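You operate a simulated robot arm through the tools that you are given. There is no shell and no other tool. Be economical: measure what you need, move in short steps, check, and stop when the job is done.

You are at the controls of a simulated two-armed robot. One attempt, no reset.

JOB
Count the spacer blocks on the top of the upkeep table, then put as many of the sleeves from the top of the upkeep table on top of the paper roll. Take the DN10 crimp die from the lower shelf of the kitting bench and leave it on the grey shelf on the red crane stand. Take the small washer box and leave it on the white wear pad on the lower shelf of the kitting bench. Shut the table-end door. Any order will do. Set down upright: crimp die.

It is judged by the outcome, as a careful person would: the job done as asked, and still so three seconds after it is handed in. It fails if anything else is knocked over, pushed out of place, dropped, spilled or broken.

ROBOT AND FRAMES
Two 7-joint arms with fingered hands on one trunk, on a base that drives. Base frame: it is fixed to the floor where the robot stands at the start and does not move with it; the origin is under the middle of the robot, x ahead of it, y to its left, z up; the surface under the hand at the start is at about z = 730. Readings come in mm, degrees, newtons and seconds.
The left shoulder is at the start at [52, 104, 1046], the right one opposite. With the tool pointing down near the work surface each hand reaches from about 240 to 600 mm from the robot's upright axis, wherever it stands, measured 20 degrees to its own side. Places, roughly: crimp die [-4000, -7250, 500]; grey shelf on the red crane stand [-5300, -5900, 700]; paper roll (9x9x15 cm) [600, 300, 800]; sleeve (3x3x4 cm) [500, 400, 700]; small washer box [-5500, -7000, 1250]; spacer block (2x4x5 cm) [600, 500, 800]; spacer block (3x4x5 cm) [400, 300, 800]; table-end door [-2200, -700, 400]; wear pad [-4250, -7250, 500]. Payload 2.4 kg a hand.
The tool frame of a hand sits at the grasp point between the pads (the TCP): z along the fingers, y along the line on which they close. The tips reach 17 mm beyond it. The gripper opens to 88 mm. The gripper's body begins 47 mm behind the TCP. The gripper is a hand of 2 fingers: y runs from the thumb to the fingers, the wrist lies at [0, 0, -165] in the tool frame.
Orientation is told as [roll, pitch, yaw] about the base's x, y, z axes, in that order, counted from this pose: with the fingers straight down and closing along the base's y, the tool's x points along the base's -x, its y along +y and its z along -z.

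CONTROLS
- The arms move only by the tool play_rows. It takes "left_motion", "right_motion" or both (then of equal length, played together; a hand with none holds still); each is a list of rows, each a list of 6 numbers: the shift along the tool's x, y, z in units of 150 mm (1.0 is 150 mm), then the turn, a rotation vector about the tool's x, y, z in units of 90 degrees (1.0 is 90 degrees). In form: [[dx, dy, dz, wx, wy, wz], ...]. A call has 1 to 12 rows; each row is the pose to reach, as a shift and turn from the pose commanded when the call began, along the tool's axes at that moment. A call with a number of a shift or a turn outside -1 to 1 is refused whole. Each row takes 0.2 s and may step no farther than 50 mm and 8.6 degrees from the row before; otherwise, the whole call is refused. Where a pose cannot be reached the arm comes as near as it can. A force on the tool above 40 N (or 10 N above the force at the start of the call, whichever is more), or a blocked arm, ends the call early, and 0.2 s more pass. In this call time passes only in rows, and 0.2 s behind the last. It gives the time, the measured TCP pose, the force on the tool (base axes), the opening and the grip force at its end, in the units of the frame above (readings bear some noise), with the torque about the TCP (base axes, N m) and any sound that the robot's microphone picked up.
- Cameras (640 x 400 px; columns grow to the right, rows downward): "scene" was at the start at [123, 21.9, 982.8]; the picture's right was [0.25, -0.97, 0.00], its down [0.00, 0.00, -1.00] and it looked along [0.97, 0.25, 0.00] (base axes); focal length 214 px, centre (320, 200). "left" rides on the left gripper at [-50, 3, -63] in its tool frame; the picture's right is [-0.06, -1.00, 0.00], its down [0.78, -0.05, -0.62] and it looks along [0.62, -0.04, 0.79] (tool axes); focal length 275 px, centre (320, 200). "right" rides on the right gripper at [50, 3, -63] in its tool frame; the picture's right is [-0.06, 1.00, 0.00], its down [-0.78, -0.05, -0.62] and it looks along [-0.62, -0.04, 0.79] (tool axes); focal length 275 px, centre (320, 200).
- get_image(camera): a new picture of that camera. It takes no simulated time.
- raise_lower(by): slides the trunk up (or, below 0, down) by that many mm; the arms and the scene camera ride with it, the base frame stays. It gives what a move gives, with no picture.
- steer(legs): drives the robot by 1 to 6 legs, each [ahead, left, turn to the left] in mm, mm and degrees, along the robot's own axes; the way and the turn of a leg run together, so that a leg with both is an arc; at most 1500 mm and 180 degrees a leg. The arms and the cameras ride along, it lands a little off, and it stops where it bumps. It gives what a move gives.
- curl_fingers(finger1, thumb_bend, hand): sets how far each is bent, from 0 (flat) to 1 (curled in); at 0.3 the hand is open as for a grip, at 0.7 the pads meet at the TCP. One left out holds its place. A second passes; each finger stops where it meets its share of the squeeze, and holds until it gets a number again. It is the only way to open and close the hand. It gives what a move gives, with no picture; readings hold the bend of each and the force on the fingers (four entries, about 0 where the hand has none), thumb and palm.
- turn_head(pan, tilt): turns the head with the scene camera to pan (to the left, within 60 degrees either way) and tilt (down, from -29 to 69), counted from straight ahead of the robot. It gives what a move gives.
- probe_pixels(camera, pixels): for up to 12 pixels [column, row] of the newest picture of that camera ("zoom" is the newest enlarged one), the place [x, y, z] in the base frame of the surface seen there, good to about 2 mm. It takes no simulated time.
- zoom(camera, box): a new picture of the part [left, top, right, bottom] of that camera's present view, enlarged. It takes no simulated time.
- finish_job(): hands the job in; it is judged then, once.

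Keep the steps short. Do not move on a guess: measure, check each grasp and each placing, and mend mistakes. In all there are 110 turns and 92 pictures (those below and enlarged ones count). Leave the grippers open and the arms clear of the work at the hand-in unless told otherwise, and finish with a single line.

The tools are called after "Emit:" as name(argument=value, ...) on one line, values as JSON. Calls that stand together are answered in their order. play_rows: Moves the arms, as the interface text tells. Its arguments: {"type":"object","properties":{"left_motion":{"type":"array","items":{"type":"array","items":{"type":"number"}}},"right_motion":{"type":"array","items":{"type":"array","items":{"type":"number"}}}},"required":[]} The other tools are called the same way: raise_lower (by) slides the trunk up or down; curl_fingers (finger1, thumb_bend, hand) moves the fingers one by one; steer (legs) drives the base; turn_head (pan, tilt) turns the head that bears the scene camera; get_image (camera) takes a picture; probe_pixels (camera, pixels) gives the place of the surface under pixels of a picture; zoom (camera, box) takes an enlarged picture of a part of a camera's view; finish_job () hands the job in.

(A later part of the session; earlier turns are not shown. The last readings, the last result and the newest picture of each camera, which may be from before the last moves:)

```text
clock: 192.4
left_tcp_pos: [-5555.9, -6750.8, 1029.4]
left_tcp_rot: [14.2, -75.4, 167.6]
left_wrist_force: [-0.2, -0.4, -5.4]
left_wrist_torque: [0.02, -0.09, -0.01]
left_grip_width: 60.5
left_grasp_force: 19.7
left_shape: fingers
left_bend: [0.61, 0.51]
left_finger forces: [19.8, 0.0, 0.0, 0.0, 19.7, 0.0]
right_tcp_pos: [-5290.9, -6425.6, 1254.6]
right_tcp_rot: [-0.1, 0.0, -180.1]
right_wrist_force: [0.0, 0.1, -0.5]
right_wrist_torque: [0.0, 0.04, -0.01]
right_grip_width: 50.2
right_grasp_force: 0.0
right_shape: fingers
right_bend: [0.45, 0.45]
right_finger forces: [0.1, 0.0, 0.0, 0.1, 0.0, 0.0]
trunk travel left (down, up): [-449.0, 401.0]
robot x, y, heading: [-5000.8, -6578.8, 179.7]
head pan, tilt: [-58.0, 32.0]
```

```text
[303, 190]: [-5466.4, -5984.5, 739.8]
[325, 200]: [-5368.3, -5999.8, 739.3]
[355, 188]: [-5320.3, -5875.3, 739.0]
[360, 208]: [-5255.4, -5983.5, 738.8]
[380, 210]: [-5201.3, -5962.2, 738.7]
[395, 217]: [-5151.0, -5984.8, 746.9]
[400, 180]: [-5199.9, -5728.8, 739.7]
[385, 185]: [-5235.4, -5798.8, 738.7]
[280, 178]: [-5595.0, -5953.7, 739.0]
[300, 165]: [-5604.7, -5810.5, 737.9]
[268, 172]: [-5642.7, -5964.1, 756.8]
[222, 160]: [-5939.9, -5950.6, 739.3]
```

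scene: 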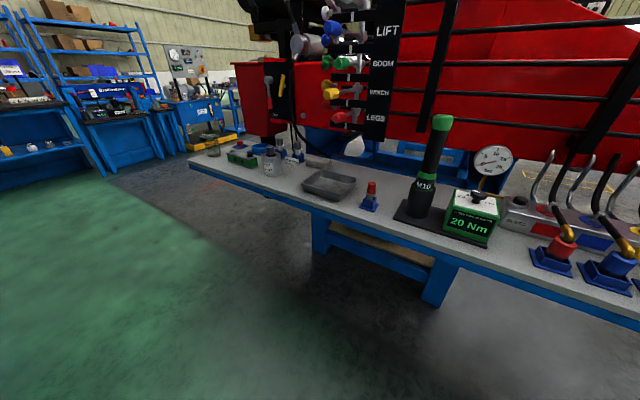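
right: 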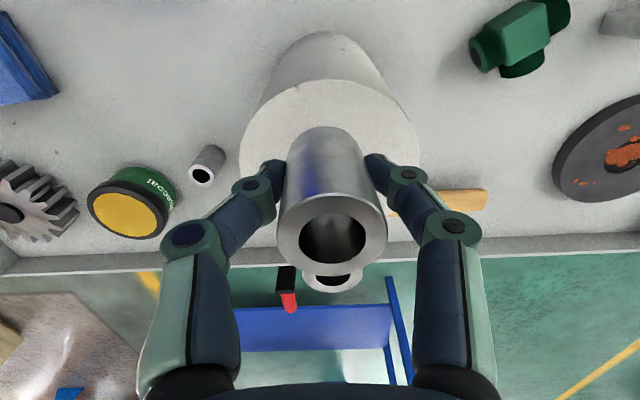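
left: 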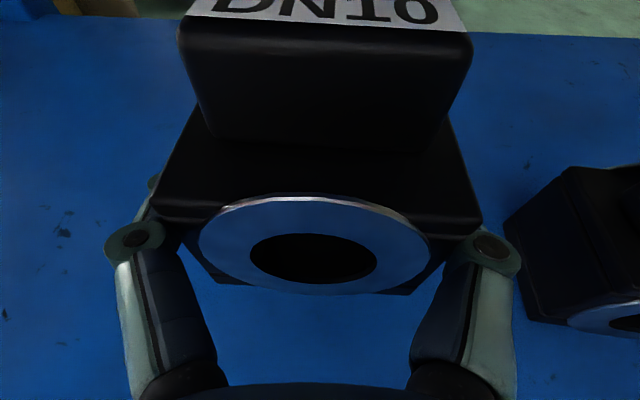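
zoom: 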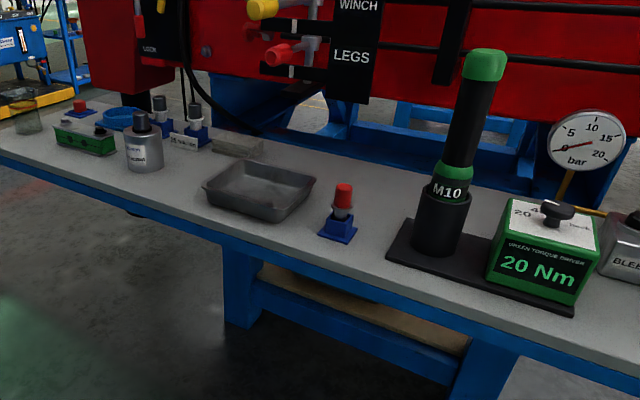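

Free spot on the shelf: between the bottle (x≈−5595) and the tray (x≈−5466), centre ≈(−5531,−5960). Drive to (−5361,−6640) and turn to face +y.

Emit:
steer(legs=[[358, 60, 0], [0, 0, -89.7]])

Emit:
turn_head(pan=15, tilt=40)

Emit:
get_image(camera="scene")

Emit:
get_image(camera="left")

```text
clock: 198.7
left_tcp_pos: [-5547.7, -6084.4, 1027.7]
left_tcp_rot: [14.4, -75.4, 77.4]
left_wrist_force: [-0.2, 0.5, -5.7]
left_wrist_torque: [-0.1, 0.05, 0.0]
left_grip_width: 60.6
left_grasp_force: 19.6
left_shape: fingers
left_bend: [0.61, 0.51]
left_finger forces: [19.7, 0.0, 0.0, 0.1, 19.6, 0.1]
right_tcp_pos: [-5221.2, -6349.8, 1253.6]
right_tcp_rot: [0.0, -0.1, 89.8]
right_wrist_force: [-0.4, 1.3, 0.1]
right_wrist_torque: [0.0, 0.02, -0.01]
right_grip_width: 50.5
right_grasp_force: 0.1
right_shape: fingers
right_bend: [0.45, 0.45]
right_finger forces: [0.0, 0.0, 0.0, 0.0, 0.0, 0.0]
trunk travel left (down, up): [-449.0, 401.0]
robot x, y, heading: [-5375.2, -6638.0, 89.6]
head pan, tilt: [-58.0, 32.0]
```

```text
clock: 200.1
left_tcp_pos: [-5549.6, -6083.1, 1026.8]
left_tcp_rot: [15.1, -75.2, 76.9]
left_wrist_force: [-0.4, -0.3, -5.6]
left_wrist_torque: [-0.05, 0.01, -0.02]
left_grip_width: 60.3
left_grasp_force: 19.7
left_shape: fingers
left_bend: [0.61, 0.51]
left_finger forces: [19.7, 0.1, 0.1, 0.1, 19.5, 0.0]
right_tcp_pos: [-5221.9, -6349.8, 1253.2]
right_tcp_rot: [-0.1, 0.0, 89.8]
right_wrist_force: [-0.2, 0.7, 0.1]
right_wrist_torque: [-0.01, -0.02, 0.03]
right_grip_width: 50.4
right_grasp_force: 0.0
right_shape: fingers
right_bend: [0.45, 0.45]
right_finger forces: [0.0, 0.0, 0.0, 0.1, 0.0, 0.1]
trunk travel left (down, up): [-449.0, 401.0]
robot x, y, heading: [-5379.7, -6638.3, 89.3]
head pan, tilt: [15.0, 40.0]
```

```text
30 pictures are left
```

scene: 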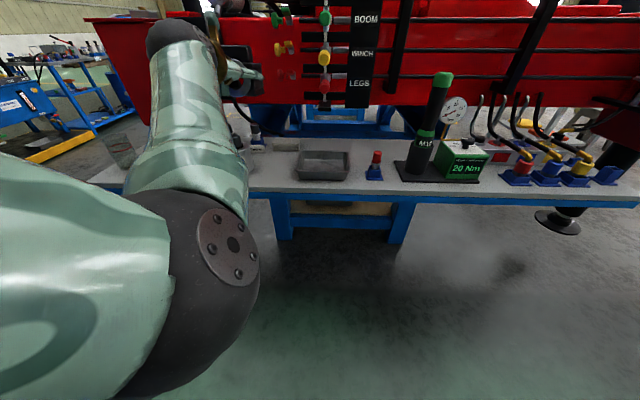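

```text
29 pictures are left
```

left: 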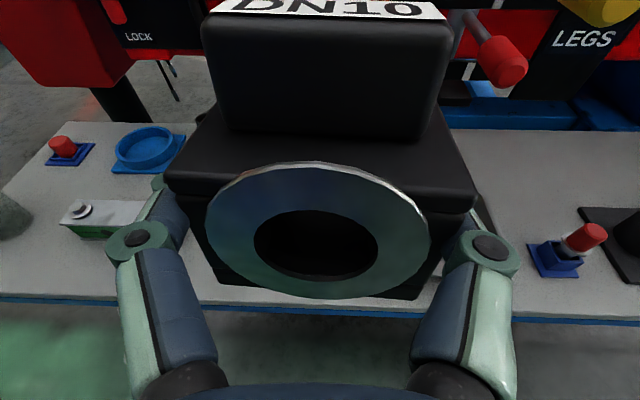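

Die seems to have pivoted a bit in the grip. Probe its faces to get the tilt.

Emit:
probe_pixels(camera="left", pixels=[[200, 195], [450, 200], [222, 275], [410, 290], [320, 285], [320, 180], [330, 5], [230, 120], [430, 130], [220, 40], [435, 40], [320, 130]])

```text
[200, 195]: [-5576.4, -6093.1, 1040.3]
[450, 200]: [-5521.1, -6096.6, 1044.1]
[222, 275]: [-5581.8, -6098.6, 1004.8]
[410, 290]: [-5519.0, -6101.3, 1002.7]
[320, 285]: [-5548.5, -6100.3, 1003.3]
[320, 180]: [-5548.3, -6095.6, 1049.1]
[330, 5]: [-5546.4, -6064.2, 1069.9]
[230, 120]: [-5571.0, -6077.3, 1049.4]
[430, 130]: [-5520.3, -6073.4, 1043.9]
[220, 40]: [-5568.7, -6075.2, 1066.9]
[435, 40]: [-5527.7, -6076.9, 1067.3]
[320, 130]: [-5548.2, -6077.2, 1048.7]
```

Die tilts ~6° (top away). Correct by pitching the hand up 6°, shift +17 mm in x, then lower trunk 222.

Emit:
play_rows(left_motion=[[0, -0.06, 0, 0.01, -0.035, -0.01], [0, -0.113, 0, 0.02, -0.067, -0.018]])

Emit:
raise_lower(by=-222)

Emit:
get_image(camera="left")

Emit:
probe_pixels(camera="left", pixels=[[320, 170], [320, 180], [320, 285], [225, 280], [410, 285], [320, 330]])

```text
clock: 200.7
left_tcp_pos: [-5535.9, -6082.4, 1028.3]
left_tcp_rot: [16.4, -81.4, 74.0]
left_wrist_force: [0.5, 0.1, -4.9]
left_wrist_torque: [-0.06, 0.02, 0.01]
left_grip_width: 60.7
left_grasp_force: 19.8
left_shape: fingers
left_bend: [0.61, 0.51]
left_finger forces: [19.8, 0.1, 0.0, 0.0, 19.6, 0.0]
right_tcp_pos: [-5221.9, -6349.0, 1253.7]
right_tcp_rot: [-0.1, 0.1, 89.8]
right_wrist_force: [-0.3, 0.2, 0.6]
right_wrist_torque: [-0.03, 0.01, -0.01]
right_grip_width: 50.4
right_grasp_force: 0.1
right_shape: fingers
right_bend: [0.45, 0.45]
right_finger forces: [0.1, 0.0, 0.0, 0.0, 0.1, 0.0]
trunk travel left (down, up): [-449.0, 401.0]
robot x, y, heading: [-5377.3, -6637.9, 89.3]
head pan, tilt: [15.0, 40.0]
```

```text
clock: 203.1
left_tcp_pos: [-5546.4, -6083.5, 807.3]
left_tcp_rot: [26.9, -80.9, 64.0]
left_wrist_force: [0.5, 0.5, -6.2]
left_wrist_torque: [-0.04, -0.01, 0.01]
left_grip_width: 60.5
left_grasp_force: 20.1
left_shape: fingers
left_bend: [0.61, 0.51]
left_finger forces: [19.7, 0.1, 0.0, 0.0, 19.7, 0.0]
right_tcp_pos: [-5221.5, -6350.4, 1032.1]
right_tcp_rot: [-0.1, 0.0, 89.8]
right_wrist_force: [-0.7, -0.1, 0.4]
right_wrist_torque: [0.01, 0.0, -0.01]
right_grip_width: 50.4
right_grasp_force: 0.0
right_shape: fingers
right_bend: [0.45, 0.45]
right_finger forces: [0.0, 0.0, 0.1, 0.0, 0.1, 0.1]
trunk travel left (down, up): [-227.0, 623.0]
robot x, y, heading: [-5374.8, -6637.6, 89.1]
head pan, tilt: [15.0, 40.0]
```

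```text
28 pictures are left
```

left: 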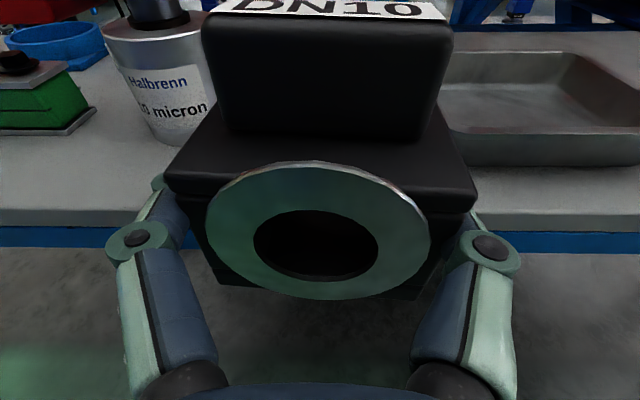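

```text
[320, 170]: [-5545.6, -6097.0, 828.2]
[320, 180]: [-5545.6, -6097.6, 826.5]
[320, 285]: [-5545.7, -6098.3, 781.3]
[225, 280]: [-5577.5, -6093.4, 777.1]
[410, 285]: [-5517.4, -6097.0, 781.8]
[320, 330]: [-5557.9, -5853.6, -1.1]
```

Die is upright now. Shift +15 mm x and move forward 105 mm over the shelf.

Emit:
play_rows(left_motion=[[0, -0.1, 0, 0, 0, -0.02], [-0.03, -0.1, 0.17, 0, 0, -0.02], [-0.055, -0.1, 0.34, 0, 0, -0.02], [-0.08, -0.1, 0.52, 0, 0, -0.02], [-0.11, -0.1, 0.69, 0, 0, -0.02]])

Emit:
get_image(camera="left")

Emit:
probe_pixels(camera="left", pixels=[[320, 180], [320, 285], [225, 280], [410, 288], [320, 330], [500, 250], [130, 250], [180, 150], [470, 150]])

```text
clock: 204.2
left_tcp_pos: [-5515.6, -5980.4, 804.8]
left_tcp_rot: [-1.2, -81.6, 91.2]
left_wrist_force: [-0.4, -0.7, -5.7]
left_wrist_torque: [-0.08, 0.05, -0.03]
left_grip_width: 60.5
left_grasp_force: 19.8
left_shape: fingers
left_bend: [0.61, 0.51]
left_finger forces: [20.2, 0.0, 0.0, 0.0, 19.6, 0.0]
right_tcp_pos: [-5221.6, -6349.6, 1032.6]
right_tcp_rot: [-0.1, 0.0, 89.7]
right_wrist_force: [-0.4, 0.7, 0.6]
right_wrist_torque: [-0.01, -0.04, -0.02]
right_grip_width: 50.4
right_grasp_force: 0.1
right_shape: fingers
right_bend: [0.45, 0.45]
right_finger forces: [0.1, 0.0, 0.0, 0.0, 0.1, 0.0]
trunk travel left (down, up): [-227.0, 623.0]
robot x, y, heading: [-5374.1, -6634.9, 89.2]
head pan, tilt: [15.0, 40.0]
```

```text
27 pictures are left
```

left: 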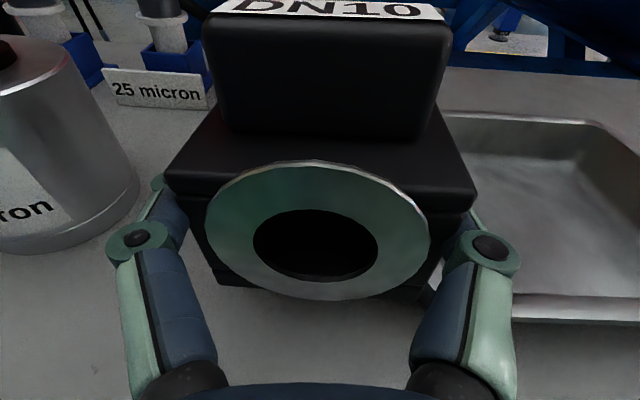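

```text
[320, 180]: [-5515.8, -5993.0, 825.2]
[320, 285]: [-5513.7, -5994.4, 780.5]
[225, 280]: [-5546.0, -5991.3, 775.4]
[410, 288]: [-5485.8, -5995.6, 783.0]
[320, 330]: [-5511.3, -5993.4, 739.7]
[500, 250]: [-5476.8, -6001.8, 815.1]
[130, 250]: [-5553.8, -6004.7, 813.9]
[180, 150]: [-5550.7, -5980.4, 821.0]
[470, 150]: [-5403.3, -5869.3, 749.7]
```

Hand is now level. Shift 12 mm left for clearance, then lower toward the shelf.

Emit:
play_rows(left_motion=[[0, 0.08, 0, 0, 0, 0], [0.08, 0.08, 0.012, 0, 0, 0], [0.15, 0.08, 0.024, 0, 0, 0], [0.18, 0.08, 0.029, 0, 0, 0], [0.2, 0.08, 0.032, 0, 0, 0]])

Emit:
get_image(camera="left")

Emit:
probe_pixels(camera="left", pixels=[[320, 180], [320, 285], [225, 280], [410, 288], [225, 287], [410, 300], [320, 310]])

```text
clock: 205.4
left_tcp_pos: [-5527.4, -5976.7, 775.6]
left_tcp_rot: [-0.7, -81.8, 90.8]
left_wrist_force: [0.0, -0.7, -4.5]
left_wrist_torque: [-0.08, 0.03, -0.01]
left_grip_width: 60.6
left_grasp_force: 20.2
left_shape: fingers
left_bend: [0.61, 0.51]
left_finger forces: [20.1, 0.0, 0.1, 0.0, 19.6, 0.0]
right_tcp_pos: [-5221.8, -6350.5, 1030.9]
right_tcp_rot: [-0.1, 0.0, 89.7]
right_wrist_force: [1.0, -0.4, -0.8]
right_wrist_torque: [0.02, 0.02, -0.01]
right_grip_width: 50.3
right_grasp_force: 0.1
right_shape: fingers
right_bend: [0.45, 0.45]
right_finger forces: [0.0, 0.1, 0.1, 0.1, 0.1, 0.1]
trunk travel left (down, up): [-227.0, 623.0]
robot x, y, heading: [-5377.3, -6637.7, 89.3]
head pan, tilt: [15.0, 40.0]
```

```text
26 pictures are left
```

left: 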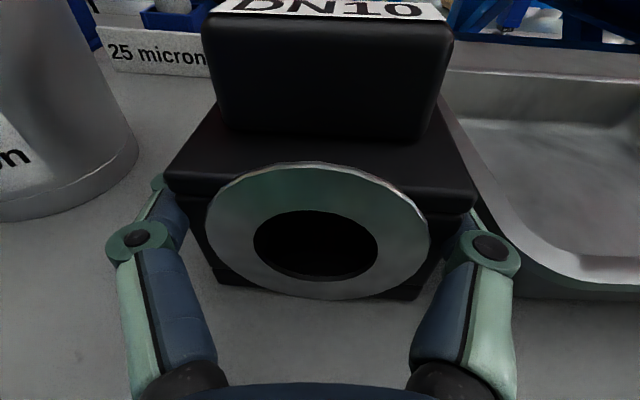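

```text
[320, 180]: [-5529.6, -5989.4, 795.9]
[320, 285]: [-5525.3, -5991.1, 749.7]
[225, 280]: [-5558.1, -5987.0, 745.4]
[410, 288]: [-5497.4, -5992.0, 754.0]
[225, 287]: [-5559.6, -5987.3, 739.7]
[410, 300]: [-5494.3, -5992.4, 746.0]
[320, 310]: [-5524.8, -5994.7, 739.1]
```

~3–5 mm left. Lower gently.

Emit:
play_rows(left_motion=[[0.013, 0, 0.002, 0, 0, 0], [0.022, 0, 0.003, 0, 0, 0], [0.03, 0, 0.005, 0, 0, 0]])

```text
clock: 206.2
left_tcp_pos: [-5527.0, -5977.9, 773.5]
left_tcp_rot: [-0.3, -81.9, 90.4]
left_wrist_force: [2.3, 1.7, 7.6]
left_wrist_torque: [0.05, 0.34, -0.04]
left_grip_width: 60.3
left_grasp_force: 19.6
left_shape: fingers
left_bend: [0.61, 0.51]
left_finger forces: [18.5, 0.1, 0.1, 0.1, 21.0, 0.1]
right_tcp_pos: [-5221.3, -6350.9, 1032.1]
right_tcp_rot: [-0.1, 0.0, 89.8]
right_wrist_force: [0.0, 1.1, 0.1]
right_wrist_torque: [-0.01, 0.0, 0.0]
right_grip_width: 50.2
right_grasp_force: 0.0
right_shape: fingers
right_bend: [0.45, 0.45]
right_finger forces: [0.1, 0.1, 0.0, 0.0, 0.0, 0.1]
trunk travel left (down, up): [-227.0, 623.0]
robot x, y, heading: [-5374.9, -6639.9, 89.2]
head pan, tilt: [15.0, 40.0]
```

Contact (≈13 N up). Open slightly: finger 0.5, thumb 0.44.

Emit:
curl_fingers(hand="left", finger1=0.5, thumb_bend=0.44)

Emit:
get_image(camera="left")

```text
clock: 207.2
left_tcp_pos: [-5526.7, -5978.8, 771.6]
left_tcp_rot: [-0.6, -81.7, 90.7]
left_wrist_force: [0.6, -1.9, 3.8]
left_wrist_torque: [-0.02, 0.08, 0.08]
left_grip_width: 64.3
left_grasp_force: 6.4
left_shape: fingers
left_bend: [0.46, 0.41]
left_finger forces: [6.7, 0.0, 0.0, 0.1, 6.2, 0.0]
right_tcp_pos: [-5221.0, -6350.2, 1031.7]
right_tcp_rot: [-0.2, -0.1, 89.8]
right_wrist_force: [-0.1, 0.1, -0.2]
right_wrist_torque: [0.0, 0.01, -0.02]
right_grip_width: 50.1
right_grasp_force: 0.0
right_shape: fingers
right_bend: [0.45, 0.45]
right_finger forces: [0.0, 0.0, 0.1, 0.0, 0.0, 0.0]
trunk travel left (down, up): [-227.0, 623.0]
robot x, y, heading: [-5375.5, -6635.2, 89.2]
head pan, tilt: [15.0, 40.0]
```

```text
25 pictures are left
```

left: 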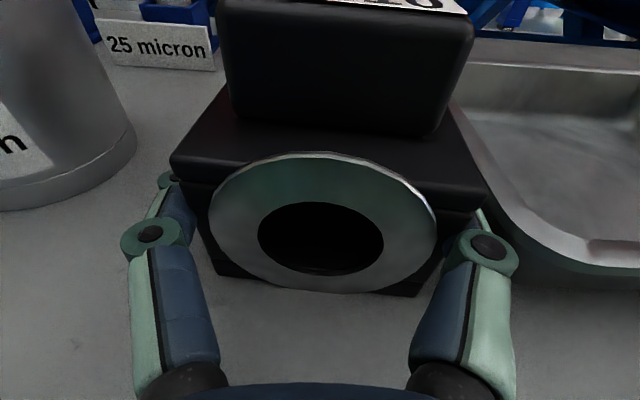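

Still gripping at 6 N; open further.

Emit:
curl_fingers(hand="left", finger1=0.37, thumb_bend=0.33)

Emit:
get_image(camera="left")

Emit:
probe_pixels(camera="left", pixels=[[320, 175], [320, 280], [230, 260], [420, 275], [330, 110], [430, 180], [200, 170]])

```text
clock: 208.2
left_tcp_pos: [-5526.6, -5977.7, 772.2]
left_tcp_rot: [-0.7, -81.7, 90.8]
left_wrist_force: [0.4, -0.7, -0.5]
left_wrist_torque: [-0.05, 0.0, 0.02]
left_grip_width: 74.1
left_grasp_force: 0.4
left_shape: fingers
left_bend: [0.36, 0.33]
left_finger forces: [0.8, 0.0, 0.0, 0.0, 0.3, 0.0]
right_tcp_pos: [-5222.2, -6349.6, 1031.9]
right_tcp_rot: [-0.1, 0.0, 89.8]
right_wrist_force: [0.1, 0.5, 1.0]
right_wrist_torque: [-0.02, -0.01, 0.02]
right_grip_width: 50.3
right_grasp_force: 0.0
right_shape: fingers
right_bend: [0.45, 0.45]
right_finger forces: [0.0, 0.1, 0.0, 0.1, 0.0, 0.0]
trunk travel left (down, up): [-227.0, 623.0]
robot x, y, heading: [-5378.5, -6633.7, 89.4]
head pan, tilt: [15.0, 40.0]
```

```text
24 pictures are left
```

left: 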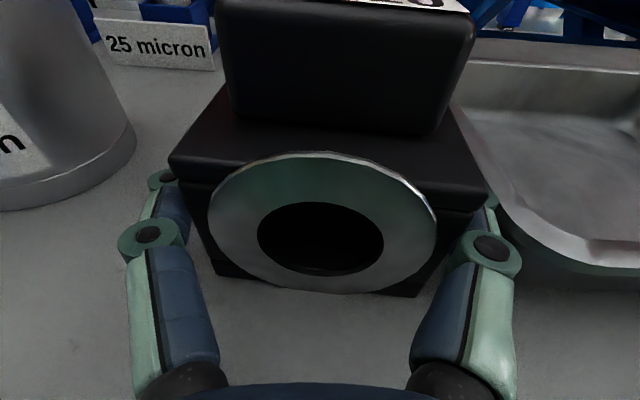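

```text
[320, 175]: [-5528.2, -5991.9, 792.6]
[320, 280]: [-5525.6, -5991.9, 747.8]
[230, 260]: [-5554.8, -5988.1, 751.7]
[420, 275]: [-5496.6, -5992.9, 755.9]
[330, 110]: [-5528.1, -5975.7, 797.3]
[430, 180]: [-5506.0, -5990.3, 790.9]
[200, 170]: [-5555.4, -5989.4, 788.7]
```

Die stands upright on the shelf (front face vertical). Open slightly more and back out horizontally.

Emit:
curl_fingers(hand="left", finger1=0.32, thumb_bend=0.3)

Emit:
play_rows(left_motion=[[0.007, 0, -0.05, 0, 0, 0], [0.02, 0, -0.15, 0, 0, 0], [0.045, 0, -0.32, 0, 0, 0], [0.08, 0, -0.6, 0, 0, 0]])

Emit:
steer(legs=[[-80, 0, 0]])

Emit:
get_image(camera="left")

```text
clock: 209.2
left_tcp_pos: [-5528.3, -5978.8, 771.6]
left_tcp_rot: [-0.7, -81.7, 90.7]
left_wrist_force: [-0.8, -0.9, -0.5]
left_wrist_torque: [-0.02, -0.03, -0.03]
left_grip_width: 81.5
left_grasp_force: 0.1
left_shape: fingers
left_bend: [0.32, 0.3]
left_finger forces: [0.0, 0.1, 0.0, 0.0, 0.0, 0.0]
right_tcp_pos: [-5220.6, -6350.7, 1033.0]
right_tcp_rot: [-0.1, 0.0, 89.8]
right_wrist_force: [0.2, -0.3, -0.2]
right_wrist_torque: [-0.01, -0.01, 0.03]
right_grip_width: 49.9
right_grasp_force: 0.1
right_shape: fingers
right_bend: [0.45, 0.45]
right_finger forces: [0.1, 0.0, 0.0, 0.0, 0.0, 0.1]
trunk travel left (down, up): [-227.0, 623.0]
robot x, y, heading: [-5375.1, -6635.0, 89.3]
head pan, tilt: [15.0, 40.0]
```

```text
clock: 210.4
left_tcp_pos: [-5580.5, -6065.2, 783.3]
left_tcp_rot: [46.3, -79.7, 47.2]
left_wrist_force: [0.8, -0.6, 0.4]
left_wrist_torque: [-0.03, -0.02, 0.02]
left_grip_width: 81.6
left_grasp_force: 0.1
left_shape: fingers
left_bend: [0.32, 0.3]
left_finger forces: [0.0, 0.1, 0.1, 0.0, 0.0, 0.1]
right_tcp_pos: [-5221.7, -6349.3, 1033.5]
right_tcp_rot: [0.0, 0.0, 89.8]
right_wrist_force: [-0.4, 0.0, 0.3]
right_wrist_torque: [-0.03, 0.01, 0.03]
right_grip_width: 49.8
right_grasp_force: 0.1
right_shape: fingers
right_bend: [0.45, 0.45]
right_finger forces: [0.0, 0.1, 0.1, 0.0, 0.1, 0.0]
trunk travel left (down, up): [-227.0, 623.0]
robot x, y, heading: [-5378.3, -6632.6, 89.5]
head pan, tilt: [15.0, 40.0]
stopped in row 4 (left hand): the arm was blocked; the commanded pose is now the measured one
```

```text
clock: 211.5
left_tcp_pos: [-5582.2, -6144.3, 784.4]
left_tcp_rot: [46.6, -79.6, 46.7]
left_wrist_force: [0.4, 0.0, 0.2]
left_wrist_torque: [-0.02, 0.01, -0.01]
left_grip_width: 81.6
left_grasp_force: 0.2
left_shape: fingers
left_bend: [0.32, 0.3]
left_finger forces: [0.0, 0.1, 0.1, 0.0, 0.1, 0.0]
right_tcp_pos: [-5222.4, -6429.4, 1032.2]
right_tcp_rot: [0.0, 0.0, 89.8]
right_wrist_force: [-0.3, -0.6, 0.4]
right_wrist_torque: [0.02, -0.02, 0.01]
right_grip_width: 50.1
right_grasp_force: 0.1
right_shape: fingers
right_bend: [0.45, 0.45]
right_finger forces: [0.0, 0.0, 0.1, 0.0, 0.0, 0.0]
trunk travel left (down, up): [-227.0, 623.0]
robot x, y, heading: [-5378.5, -6714.6, 89.5]
head pan, tilt: [15.0, 40.0]
```

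```text
23 pictures are left
```

left: 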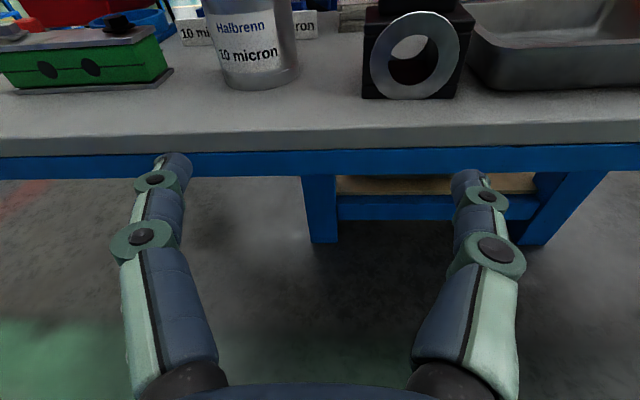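

Die stands on the shelf untouched. Now raise the trunk and fold the left hand back to pointing down before turning to the rack.

Emit:
raise_lower(by=400)

Emit:
play_rows(left_motion=[[0, 0, -0.1, 0, 0.09, 0], [-0.05, 0, -0.2, 0, 0.18, 0], [-0.1, 0, -0.3, 0, 0.27, 0], [-0.15, 0, -0.4, 0, 0.36, 0], [-0.2, 0, -0.5, 0, 0.45, 0], [-0.2, 0, -0.6, 0, 0.54, 0], [-0.2, 0, -0.7, 0, 0.63, 0], [-0.2, 0, -0.8, 0, 0.72, 0], [-0.2, 0, -0.9, 0, 0.8, 0], [-0.2, 0, -1, 0, 0.88, 0]])

Emit:
turn_head(pan=20, tilt=45)

Emit:
get_image(camera="scene")

```text
clock: 215.3
left_tcp_pos: [-5582.2, -6143.2, 1184.9]
left_tcp_rot: [46.8, -79.6, 46.8]
left_wrist_force: [-0.1, 0.4, -0.7]
left_wrist_torque: [0.0, 0.0, 0.0]
left_grip_width: 81.7
left_grasp_force: 0.1
left_shape: fingers
left_bend: [0.32, 0.3]
left_finger forces: [0.0, 0.0, 0.0, 0.1, 0.0, 0.0]
right_tcp_pos: [-5222.7, -6428.2, 1431.8]
right_tcp_rot: [-0.1, 0.0, 89.8]
right_wrist_force: [-0.4, -0.5, -0.2]
right_wrist_torque: [0.03, 0.02, -0.02]
right_grip_width: 50.1
right_grasp_force: 0.1
right_shape: fingers
right_bend: [0.45, 0.45]
right_finger forces: [0.1, 0.0, 0.0, 0.0, 0.1, 0.0]
trunk travel left (down, up): [-627.0, 223.0]
robot x, y, heading: [-5375.0, -6714.5, 89.5]
head pan, tilt: [15.0, 40.0]
```

```text
clock: 217.5
left_tcp_pos: [-5578.8, -6271.3, 1224.2]
left_tcp_rot: [7.3, -3.6, 92.3]
left_wrist_force: [-0.4, 0.0, -0.5]
left_wrist_torque: [0.01, 0.0, 0.0]
left_grip_width: 81.3
left_grasp_force: 0.0
left_shape: fingers
left_bend: [0.32, 0.3]
left_finger forces: [0.1, 0.0, 0.0, 0.0, 0.0, 0.0]
left hand out of reach, approached as far as the arm can: row 10
right_tcp_pos: [-5222.5, -6427.7, 1432.3]
right_tcp_rot: [-0.1, 0.1, 89.8]
right_wrist_force: [-0.1, 0.3, -0.7]
right_wrist_torque: [-0.01, -0.02, -0.02]
right_grip_width: 50.3
right_grasp_force: 0.1
right_shape: fingers
right_bend: [0.45, 0.45]
right_finger forces: [0.0, 0.1, 0.0, 0.0, 0.0, 0.0]
trunk travel left (down, up): [-627.0, 223.0]
robot x, y, heading: [-5375.9, -6715.0, 89.3]
head pan, tilt: [15.0, 40.0]
```

```text
clock: 218.2
left_tcp_pos: [-5580.0, -6271.2, 1223.7]
left_tcp_rot: [7.5, -3.8, 92.6]
left_wrist_force: [0.9, -0.1, -0.4]
left_wrist_torque: [0.0, 0.04, -0.01]
left_grip_width: 81.6
left_grasp_force: 0.1
left_shape: fingers
left_bend: [0.32, 0.3]
left_finger forces: [0.0, 0.0, 0.0, 0.0, 0.0, 0.0]
right_tcp_pos: [-5222.0, -6428.9, 1431.1]
right_tcp_rot: [-0.2, 0.0, 89.8]
right_wrist_force: [-1.2, 0.0, 0.1]
right_wrist_torque: [-0.01, -0.01, -0.03]
right_grip_width: 50.3
right_grasp_force: 0.0
right_shape: fingers
right_bend: [0.45, 0.45]
right_finger forces: [0.1, 0.1, 0.0, 0.0, 0.0, 0.0]
trunk travel left (down, up): [-627.0, 223.0]
robot x, y, heading: [-5378.0, -6715.1, 89.2]
head pan, tilt: [20.0, 45.0]
```

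```text
22 pictures are left
```

scene: 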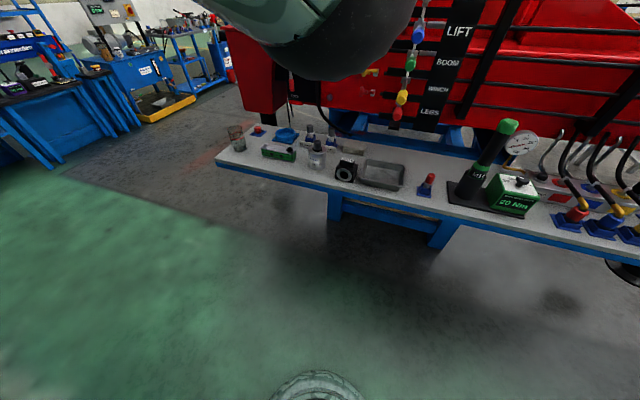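

Emit:
probe_pixels(camera="scene", pixels=[[418, 35], [410, 62], [398, 113], [345, 165], [352, 178]])

Emit:
steer(legs=[[210, 0, 0], [0, 0, 90], [0, 0, 90]])

Emit:
turn_head(pan=0, tilt=20)

Emit:
get_image(camera="scene")

```text
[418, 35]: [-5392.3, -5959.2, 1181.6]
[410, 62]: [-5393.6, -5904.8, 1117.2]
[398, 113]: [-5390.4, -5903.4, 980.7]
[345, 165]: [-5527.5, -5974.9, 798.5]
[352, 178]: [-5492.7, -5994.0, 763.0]
```

```text
clock: 226.8
left_tcp_pos: [-5268.6, -6977.3, 1225.0]
left_tcp_rot: [7.0, -3.8, -100.2]
left_wrist_force: [-17.2, 3.5, 1.2]
left_wrist_torque: [-0.3, -1.27, -0.84]
left_grip_width: 81.6
left_grasp_force: 0.0
left_shape: fingers
left_bend: [0.32, 0.3]
left_finger forces: [0.1, 0.0, 0.0, 0.1, 0.0, 0.0]
right_tcp_pos: [-5580.4, -6756.9, 1432.2]
right_tcp_rot: [0.1, -0.2, -100.5]
right_wrist_force: [-0.7, 0.1, -0.2]
right_wrist_torque: [0.0, 0.03, 0.04]
right_grip_width: 50.1
right_grasp_force: 0.1
right_shape: fingers
right_bend: [0.45, 0.45]
right_finger forces: [0.0, 0.0, 0.0, 0.0, 0.0, 0.0]
trunk travel left (down, up): [-627.0, 223.0]
robot x, y, heading: [-5372.8, -6508.7, -100.8]
head pan, tilt: [20.0, 45.0]
stopped in leg 3: the force on the tool passed its limit at 76 N (the readings are from after the stop); the commanded pose is now the measured one
```

```text
clock: 227.7
left_tcp_pos: [-5267.3, -6976.5, 1225.2]
left_tcp_rot: [7.1, -3.8, -99.9]
left_wrist_force: [-29.0, 8.4, -11.6]
left_wrist_torque: [0.02, -2.16, -1.42]
left_grip_width: 81.5
left_grasp_force: 0.0
left_shape: fingers
left_bend: [0.32, 0.3]
left_finger forces: [0.0, 0.0, 0.1, 0.0, 0.0, 0.0]
right_tcp_pos: [-5584.6, -6756.9, 1431.1]
right_tcp_rot: [0.2, -0.1, -100.5]
right_wrist_force: [-0.6, 0.5, 0.2]
right_wrist_torque: [0.05, 0.02, 0.02]
right_grip_width: 50.3
right_grasp_force: 0.0
right_shape: fingers
right_bend: [0.45, 0.45]
right_finger forces: [0.1, 0.1, 0.1, 0.0, 0.0, 0.0]
trunk travel left (down, up): [-627.0, 223.0]
robot x, y, heading: [-5375.8, -6507.9, -100.9]
head pan, tilt: [0.0, 20.0]
```

```text
21 pictures are left
```

scene: 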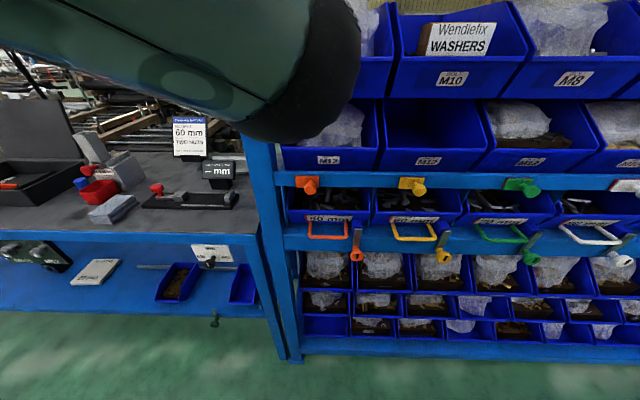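

The left hand bumped the rack (post/bin at left). Back off right away and inspect.

Emit:
steer(legs=[[0, 0, -6], [-150, 0, 0]])

Emit:
turn_head(pan=5, tilt=15)

Emit:
get_image(camera="scene")

```text
clock: 228.6
left_tcp_pos: [-5290.4, -6984.2, 1222.3]
left_tcp_rot: [7.1, -2.9, -102.2]
left_wrist_force: [0.1, 3.2, -0.2]
left_wrist_torque: [0.04, -0.01, 0.15]
left_grip_width: 81.3
left_grasp_force: 1.7
left_shape: fingers
left_bend: [0.33, 0.3]
left_finger forces: [3.0, 0.0, 0.1, 0.1, 0.0, 0.1]
right_tcp_pos: [-5595.2, -6746.3, 1432.2]
right_tcp_rot: [-0.1, 0.0, -104.4]
right_wrist_force: [0.1, 0.2, 0.0]
right_wrist_torque: [-0.04, 0.0, -0.04]
right_grip_width: 50.0
right_grasp_force: 0.0
right_shape: fingers
right_bend: [0.45, 0.45]
right_finger forces: [0.1, 0.0, 0.1, 0.0, 0.0, 0.0]
trunk travel left (down, up): [-627.0, 223.0]
robot x, y, heading: [-5373.7, -6505.1, -104.7]
head pan, tilt: [0.0, 20.0]
stopped in leg 1: the force on the tool passed its limit at 52 N (the readings are from after the stop); the commanded pose is now the measured one
```

```text
clock: 229.3
left_tcp_pos: [-5291.0, -6984.1, 1222.2]
left_tcp_rot: [7.1, -2.9, -102.2]
left_wrist_force: [0.0, 3.3, 0.6]
left_wrist_torque: [0.05, -0.03, 0.23]
left_grip_width: 80.8
left_grasp_force: 2.0
left_shape: fingers
left_bend: [0.33, 0.3]
left_finger forces: [3.9, 0.0, 0.0, 0.1, 0.0, 0.0]
right_tcp_pos: [-5594.0, -6744.2, 1433.0]
right_tcp_rot: [-0.1, 0.0, -104.4]
right_wrist_force: [-0.2, 0.7, 0.0]
right_wrist_torque: [0.0, 0.02, 0.01]
right_grip_width: 50.3
right_grasp_force: 0.1
right_shape: fingers
right_bend: [0.45, 0.45]
right_finger forces: [0.0, 0.0, 0.0, 0.0, 0.0, 0.0]
trunk travel left (down, up): [-627.0, 223.0]
robot x, y, heading: [-5376.0, -6507.3, -104.7]
head pan, tilt: [5.0, 15.0]
```

```text
20 pictures are left
```

scene: 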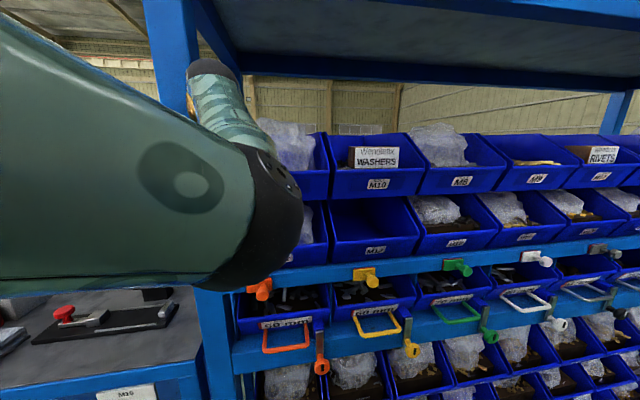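

Straight back out 150 mm without turning.

Emit:
steer(legs=[[-160, 0, 0]])

Emit:
turn_head(pan=10, tilt=20)

Emit:
get_image(camera="scene")

```text
clock: 230.7
left_tcp_pos: [-5249.1, -6828.0, 1221.6]
left_tcp_rot: [7.1, -3.0, -102.3]
left_wrist_force: [-0.1, 0.3, 0.7]
left_wrist_torque: [0.01, -0.01, 0.01]
left_grip_width: 81.5
left_grasp_force: 0.1
left_shape: fingers
left_bend: [0.32, 0.3]
left_finger forces: [0.0, 0.0, 0.1, 0.0, 0.0, 0.0]
right_tcp_pos: [-5553.6, -6590.2, 1432.0]
right_tcp_rot: [-0.1, -0.2, -104.5]
right_wrist_force: [0.6, 0.1, 0.1]
right_wrist_torque: [-0.01, -0.04, -0.05]
right_grip_width: 50.0
right_grasp_force: 0.2
right_shape: fingers
right_bend: [0.45, 0.45]
right_finger forces: [0.0, 0.0, 0.0, 0.0, 0.1, 0.1]
trunk travel left (down, up): [-627.0, 223.0]
robot x, y, heading: [-5333.0, -6351.4, -104.8]
head pan, tilt: [5.0, 15.0]
```

```text
clock: 231.4
left_tcp_pos: [-5248.2, -6828.8, 1221.4]
left_tcp_rot: [7.2, -3.0, -102.2]
left_wrist_force: [-0.1, -0.7, -0.8]
left_wrist_torque: [0.03, 0.0, -0.01]
left_grip_width: 81.6
left_grasp_force: 0.1
left_shape: fingers
left_bend: [0.32, 0.3]
left_finger forces: [0.0, 0.0, 0.1, 0.0, 0.0, 0.1]
right_tcp_pos: [-5553.3, -6589.6, 1431.2]
right_tcp_rot: [-0.1, -0.1, -104.4]
right_wrist_force: [-1.0, -0.1, -0.9]
right_wrist_torque: [0.02, 0.01, -0.01]
right_grip_width: 50.2
right_grasp_force: 0.0
right_shape: fingers
right_bend: [0.45, 0.45]
right_finger forces: [0.0, 0.1, 0.0, 0.0, 0.0, 0.0]
trunk travel left (down, up): [-627.0, 223.0]
robot x, y, heading: [-5333.9, -6350.6, -104.5]
head pan, tilt: [10.0, 20.0]
```

```text
19 pictures are left
```

scene: 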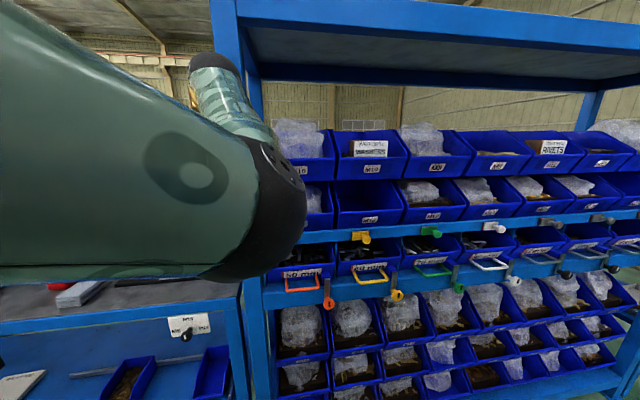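

Rack and bins look in order. Zoom on the washer box in the M10 bin and probe.

Emit:
zoom(camera="scene", box=[300, 110, 460, 210])

Emit:
probe_pixels(camera="zoom", pixels=[[210, 128], [350, 125], [280, 165], [212, 180], [345, 182], [280, 115], [400, 165], [140, 180], [280, 230], [175, 140], [365, 120], [300, 240]])

```text
4.00 times, centred on (380, 160) of scene
```

zoom: 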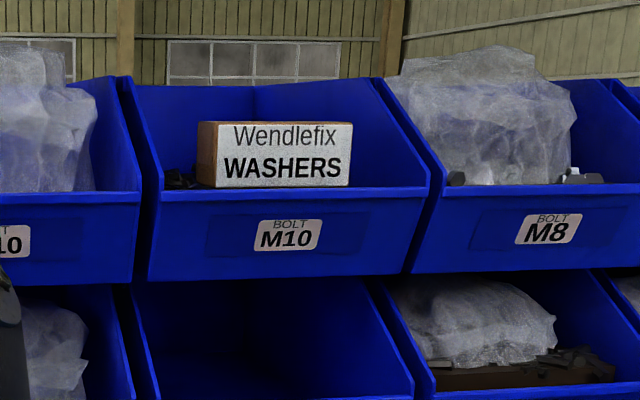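

```text
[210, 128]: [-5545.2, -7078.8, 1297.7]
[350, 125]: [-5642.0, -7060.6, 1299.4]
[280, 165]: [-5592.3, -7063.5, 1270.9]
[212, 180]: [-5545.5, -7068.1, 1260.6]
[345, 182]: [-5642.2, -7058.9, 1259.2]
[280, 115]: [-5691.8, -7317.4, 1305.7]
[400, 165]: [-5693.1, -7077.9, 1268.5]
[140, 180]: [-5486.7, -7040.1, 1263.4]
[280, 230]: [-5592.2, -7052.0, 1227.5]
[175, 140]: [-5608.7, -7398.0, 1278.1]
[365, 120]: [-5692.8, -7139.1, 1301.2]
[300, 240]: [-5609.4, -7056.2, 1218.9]
```

Box ≈98 mm wide (x −5545…−5642), top z 1299, so it must be gripped front-to-back from above. Level the hand, turn it 90°, raise the trunk and reposition to measure the box depth.

Emit:
steer(legs=[[0, 0, 14.5], [0, -408, 0]])

Emit:
raise_lower(by=200)

Emit:
play_rows(left_motion=[[0, 0, 0, 0.078, 0.033, 0]])

Emit:
play_rows(left_motion=[[0, 0, 0, 0, 0, -0.09], [0, 0, 0, 0, 0, -0.18], [0, 0, 0, 0, 0, -0.27], [0, 0, 0, 0, 0, -0.36], [0, 0, 0, 0, 0, -0.45], [0, 0, 0, 0, 0, -0.54], [0, 0, 0, 0, 0, -0.63], [0, 0, 0, 0, 0, -0.72], [0, 0, 0, 0, 0, -0.81], [0, 0, 0, 0, 0, -0.9], [0, 0, 0, 0, 0, -1]])

Emit:
turn_head(pan=10, tilt=25)

Emit:
get_image(camera="scene")

```text
clock: 234.8
left_tcp_pos: [-5547.4, -6790.8, 1224.0]
left_tcp_rot: [7.3, -3.0, -87.5]
left_wrist_force: [-0.9, 0.6, 0.2]
left_wrist_torque: [-0.01, -0.01, 0.01]
left_grip_width: 81.4
left_grasp_force: 0.0
left_shape: fingers
left_bend: [0.32, 0.3]
left_finger forces: [0.0, 0.0, 0.0, 0.0, 0.0, 0.1]
right_tcp_pos: [-5903.0, -6637.5, 1431.4]
right_tcp_rot: [0.0, 0.0, -89.7]
right_wrist_force: [-0.3, 0.2, 0.7]
right_wrist_torque: [0.01, 0.02, 0.03]
right_grip_width: 50.1
right_grasp_force: 0.1
right_shape: fingers
right_bend: [0.45, 0.45]
right_finger forces: [0.1, 0.0, 0.0, 0.1, 0.1, 0.1]
trunk travel left (down, up): [-627.0, 223.0]
robot x, y, heading: [-5750.2, -6347.0, -89.9]
head pan, tilt: [10.0, 20.0]
```

```text
clock: 237.0
left_tcp_pos: [-5545.9, -6788.9, 1424.2]
left_tcp_rot: [7.2, -3.3, -87.5]
left_wrist_force: [-1.1, -0.3, 0.6]
left_wrist_torque: [-0.03, -0.01, 0.01]
left_grip_width: 81.6
left_grasp_force: 0.0
left_shape: fingers
left_bend: [0.32, 0.3]
left_finger forces: [0.0, 0.0, 0.1, 0.0, 0.1, 0.1]
right_tcp_pos: [-5902.0, -6639.0, 1631.1]
right_tcp_rot: [-0.1, 0.0, -89.7]
right_wrist_force: [0.4, -0.2, 0.1]
right_wrist_torque: [0.0, 0.0, 0.02]
right_grip_width: 50.1
right_grasp_force: 0.1
right_shape: fingers
right_bend: [0.45, 0.45]
right_finger forces: [0.0, 0.1, 0.1, 0.0, 0.0, 0.0]
trunk travel left (down, up): [-827.0, 23.0]
robot x, y, heading: [-5749.3, -6346.5, -90.3]
head pan, tilt: [10.0, 20.0]
```

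```text
clock: 237.4
left_tcp_pos: [-5541.2, -6799.0, 1421.9]
left_tcp_rot: [-0.1, -0.5, -87.5]
left_wrist_force: [0.2, 0.2, -0.1]
left_wrist_torque: [0.03, 0.03, -0.04]
left_grip_width: 81.8
left_grasp_force: 0.1
left_shape: fingers
left_bend: [0.32, 0.3]
left_finger forces: [0.0, 0.1, 0.1, 0.0, 0.0, 0.0]
left hand out of reach, approached as far as the arm can: row 1
right_tcp_pos: [-5901.9, -6638.1, 1632.5]
right_tcp_rot: [0.0, 0.0, -89.7]
right_wrist_force: [0.2, 0.2, -1.3]
right_wrist_torque: [0.03, 0.0, -0.01]
right_grip_width: 50.2
right_grasp_force: 0.1
right_shape: fingers
right_bend: [0.45, 0.45]
right_finger forces: [0.0, 0.0, 0.0, 0.1, 0.1, 0.0]
trunk travel left (down, up): [-827.0, 23.0]
robot x, y, heading: [-5750.1, -6350.4, -90.1]
head pan, tilt: [10.0, 20.0]
```

```text
refused: row 11 steps farther than a row can; nothing moved
```

```text
clock: 238.0
left_tcp_pos: [-5541.0, -6798.0, 1422.1]
left_tcp_rot: [0.1, -0.4, -87.4]
left_wrist_force: [-0.1, -0.4, -0.5]
left_wrist_torque: [-0.03, -0.03, -0.04]
left_grip_width: 81.3
left_grasp_force: 0.1
left_shape: fingers
left_bend: [0.32, 0.3]
left_finger forces: [0.1, 0.1, 0.0, 0.1, 0.0, 0.1]
right_tcp_pos: [-5902.1, -6637.7, 1632.1]
right_tcp_rot: [-0.1, 0.0, -89.7]
right_wrist_force: [0.1, 0.4, 0.0]
right_wrist_torque: [-0.01, -0.01, 0.01]
right_grip_width: 50.0
right_grasp_force: 0.1
right_shape: fingers
right_bend: [0.45, 0.45]
right_finger forces: [0.0, 0.0, 0.0, 0.0, 0.0, 0.0]
trunk travel left (down, up): [-827.0, 23.0]
robot x, y, heading: [-5748.0, -6351.8, -90.1]
head pan, tilt: [10.0, 25.0]
```

```text
17 pictures are left
```

scene: 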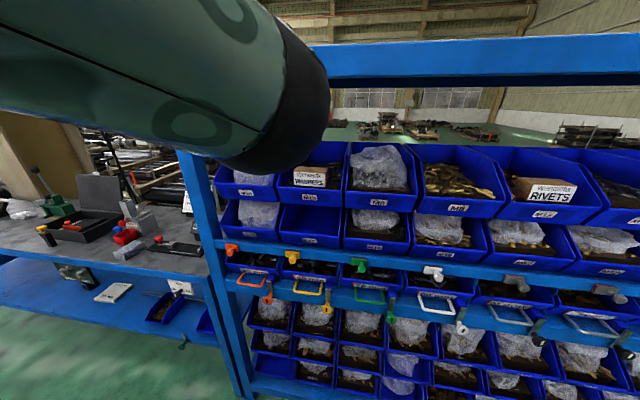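

Now probe the box top and the upper rack edge.

Emit:
zoom(camera="scene", box=[270, 135, 366, 195])

Emit:
probe_pixels(camera="scene", pixels=[[420, 80], [420, 50], [480, 70]])

```text
6.67 times, centred on (318, 165) of scene
```

zoom: 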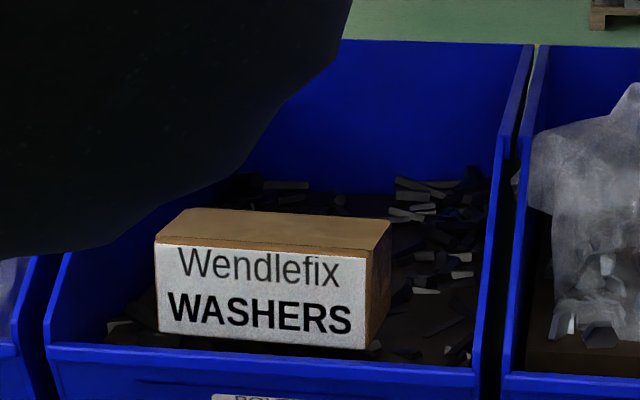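

```text
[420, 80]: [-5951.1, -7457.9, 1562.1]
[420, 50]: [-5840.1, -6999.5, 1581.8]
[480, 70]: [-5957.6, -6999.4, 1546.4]
```

Emit:
probe_pixels(camera="zoom", pixels=[[165, 240], [370, 258], [185, 215], [385, 225], [280, 245], [285, 218], [160, 325], [365, 345], [385, 300], [370, 342], [250, 350], [420, 300]])

```text
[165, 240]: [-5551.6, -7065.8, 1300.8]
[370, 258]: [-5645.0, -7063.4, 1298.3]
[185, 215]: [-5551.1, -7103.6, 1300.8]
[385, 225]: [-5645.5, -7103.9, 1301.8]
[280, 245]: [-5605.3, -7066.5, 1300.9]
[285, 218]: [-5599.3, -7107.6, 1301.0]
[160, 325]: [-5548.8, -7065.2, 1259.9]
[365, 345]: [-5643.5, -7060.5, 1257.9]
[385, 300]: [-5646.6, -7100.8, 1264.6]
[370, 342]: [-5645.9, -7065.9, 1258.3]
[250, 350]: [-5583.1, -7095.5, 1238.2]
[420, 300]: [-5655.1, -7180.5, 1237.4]
```

Box: x −5548…−5647, y −7063…−7108, top 1301; rack beam above at y −7000, z≈1548. Turn the hand 90° so it closes front-to-back and set trunk lower so the forearm rises into the rack.

Emit:
play_rows(left_motion=[[0, 0, 0, 0, 0, -0.085], [0, 0, 0, 0, 0, -0.17], [0, 0, 0, 0, 0, -0.255], [0, 0, 0, 0, 0, -0.34], [0, 0, 0, 0, 0, -0.425], [0, 0, 0, 0, 0, -0.51], [0, 0, 0, 0, 0, -0.595], [0, 0, 0, 0, 0, -0.68], [0, 0, 0, 0, 0, -0.765], [0, 0, 0, 0, 0, -0.85], [0, 0, 0, 0, 0, -0.93], [0, 0, 0, 0, 0, -1]])

Emit:
raise_lower(by=-220)

```text
clock: 240.6
left_tcp_pos: [-5541.3, -6797.8, 1422.1]
left_tcp_rot: [-0.5, -0.1, 2.7]
left_wrist_force: [-0.6, -0.2, 1.1]
left_wrist_torque: [0.0, 0.04, 0.02]
left_grip_width: 81.5
left_grasp_force: 0.1
left_shape: fingers
left_bend: [0.32, 0.3]
left_finger forces: [0.1, 0.0, 0.1, 0.0, 0.1, 0.1]
right_tcp_pos: [-5900.6, -6638.2, 1631.1]
right_tcp_rot: [0.0, 0.0, -89.6]
right_wrist_force: [-0.3, -1.1, 0.3]
right_wrist_torque: [0.0, 0.0, 0.01]
right_grip_width: 50.3
right_grasp_force: 0.1
right_shape: fingers
right_bend: [0.45, 0.45]
right_finger forces: [0.0, 0.0, 0.0, 0.1, 0.0, 0.0]
trunk travel left (down, up): [-827.0, 23.0]
robot x, y, heading: [-5751.9, -6345.7, -90.1]
head pan, tilt: [10.0, 25.0]
```

```text
clock: 243.0
left_tcp_pos: [-5540.8, -6799.2, 1200.3]
left_tcp_rot: [-0.1, -0.1, 2.7]
left_wrist_force: [-0.1, 0.7, -0.4]
left_wrist_torque: [-0.01, 0.0, -0.01]
left_grip_width: 81.6
left_grasp_force: 0.1
left_shape: fingers
left_bend: [0.32, 0.3]
left_finger forces: [0.1, 0.1, 0.0, 0.1, 0.1, 0.0]
right_tcp_pos: [-5902.1, -6637.5, 1412.3]
right_tcp_rot: [-0.1, 0.1, -89.7]
right_wrist_force: [0.1, 0.0, 0.9]
right_wrist_torque: [-0.01, 0.02, 0.02]
right_grip_width: 50.5
right_grasp_force: 0.1
right_shape: fingers
right_bend: [0.45, 0.45]
right_finger forces: [0.1, 0.1, 0.0, 0.0, 0.0, 0.0]
trunk travel left (down, up): [-607.0, 243.0]
robot x, y, heading: [-5750.9, -6349.1, -90.0]
head pan, tilt: [10.0, 25.0]
```

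Yaw done (tool axes now parallel to base). Raise hand to z≈1327, shift −56 in x, then drive ahead 190 and look.

Emit:
play_rows(left_motion=[[0.1, 0, -0.28, 0, 0, 0.03], [0.25, 0, -0.56, 0, 0, 0.03], [0.375, 0, -0.847, 0, 0, 0.03]])

Emit:
steer(legs=[[190, 0, 0]])

Emit:
get_image(camera="scene")

```text
clock: 243.8
left_tcp_pos: [-5578.2, -6840.9, 1336.1]
left_tcp_rot: [-0.2, -0.1, -0.1]
left_wrist_force: [-0.4, 0.5, -0.5]
left_wrist_torque: [-0.01, 0.01, -0.01]
left_grip_width: 81.4
left_grasp_force: 0.1
left_shape: fingers
left_bend: [0.32, 0.3]
left_finger forces: [0.0, 0.1, 0.0, 0.0, 0.0, 0.0]
left hand out of reach, approached as far as the arm can: row 1, 2, 3
right_tcp_pos: [-5902.5, -6637.2, 1412.6]
right_tcp_rot: [-0.2, -0.1, -89.7]
right_wrist_force: [0.4, 0.6, 0.5]
right_wrist_torque: [0.0, 0.05, -0.01]
right_grip_width: 50.2
right_grasp_force: 0.0
right_shape: fingers
right_bend: [0.45, 0.45]
right_finger forces: [0.0, 0.1, 0.0, 0.0, 0.0, 0.1]
trunk travel left (down, up): [-607.0, 243.0]
robot x, y, heading: [-5749.5, -6350.2, -90.2]
head pan, tilt: [10.0, 25.0]
```

```text
clock: 245.3
left_tcp_pos: [-5576.8, -7028.3, 1333.6]
left_tcp_rot: [-0.2, -0.1, 0.0]
left_wrist_force: [0.1, 0.9, 0.5]
left_wrist_torque: [-0.03, -0.01, -0.03]
left_grip_width: 81.7
left_grasp_force: 0.0
left_shape: fingers
left_bend: [0.32, 0.3]
left_finger forces: [0.0, 0.0, 0.1, 0.0, 0.0, 0.0]
right_tcp_pos: [-5901.9, -6824.8, 1412.1]
right_tcp_rot: [-0.1, 0.0, -89.8]
right_wrist_force: [-0.5, -0.3, -0.4]
right_wrist_torque: [-0.01, 0.02, 0.01]
right_grip_width: 50.2
right_grasp_force: 0.1
right_shape: fingers
right_bend: [0.45, 0.45]
right_finger forces: [0.0, 0.1, 0.0, 0.0, 0.0, 0.0]
trunk travel left (down, up): [-607.0, 243.0]
robot x, y, heading: [-5749.1, -6533.4, -89.7]
head pan, tilt: [10.0, 25.0]
```

```text
15 pictures are left
```

scene: 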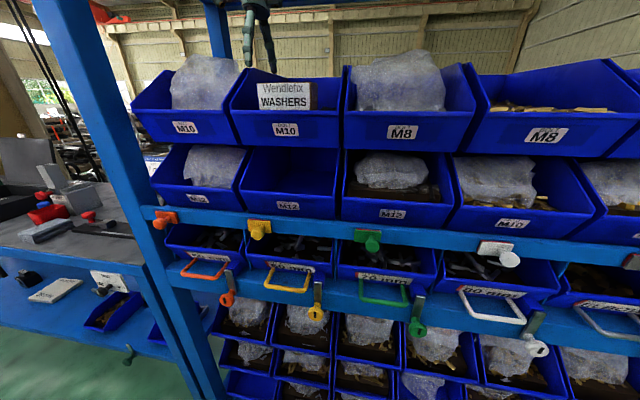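

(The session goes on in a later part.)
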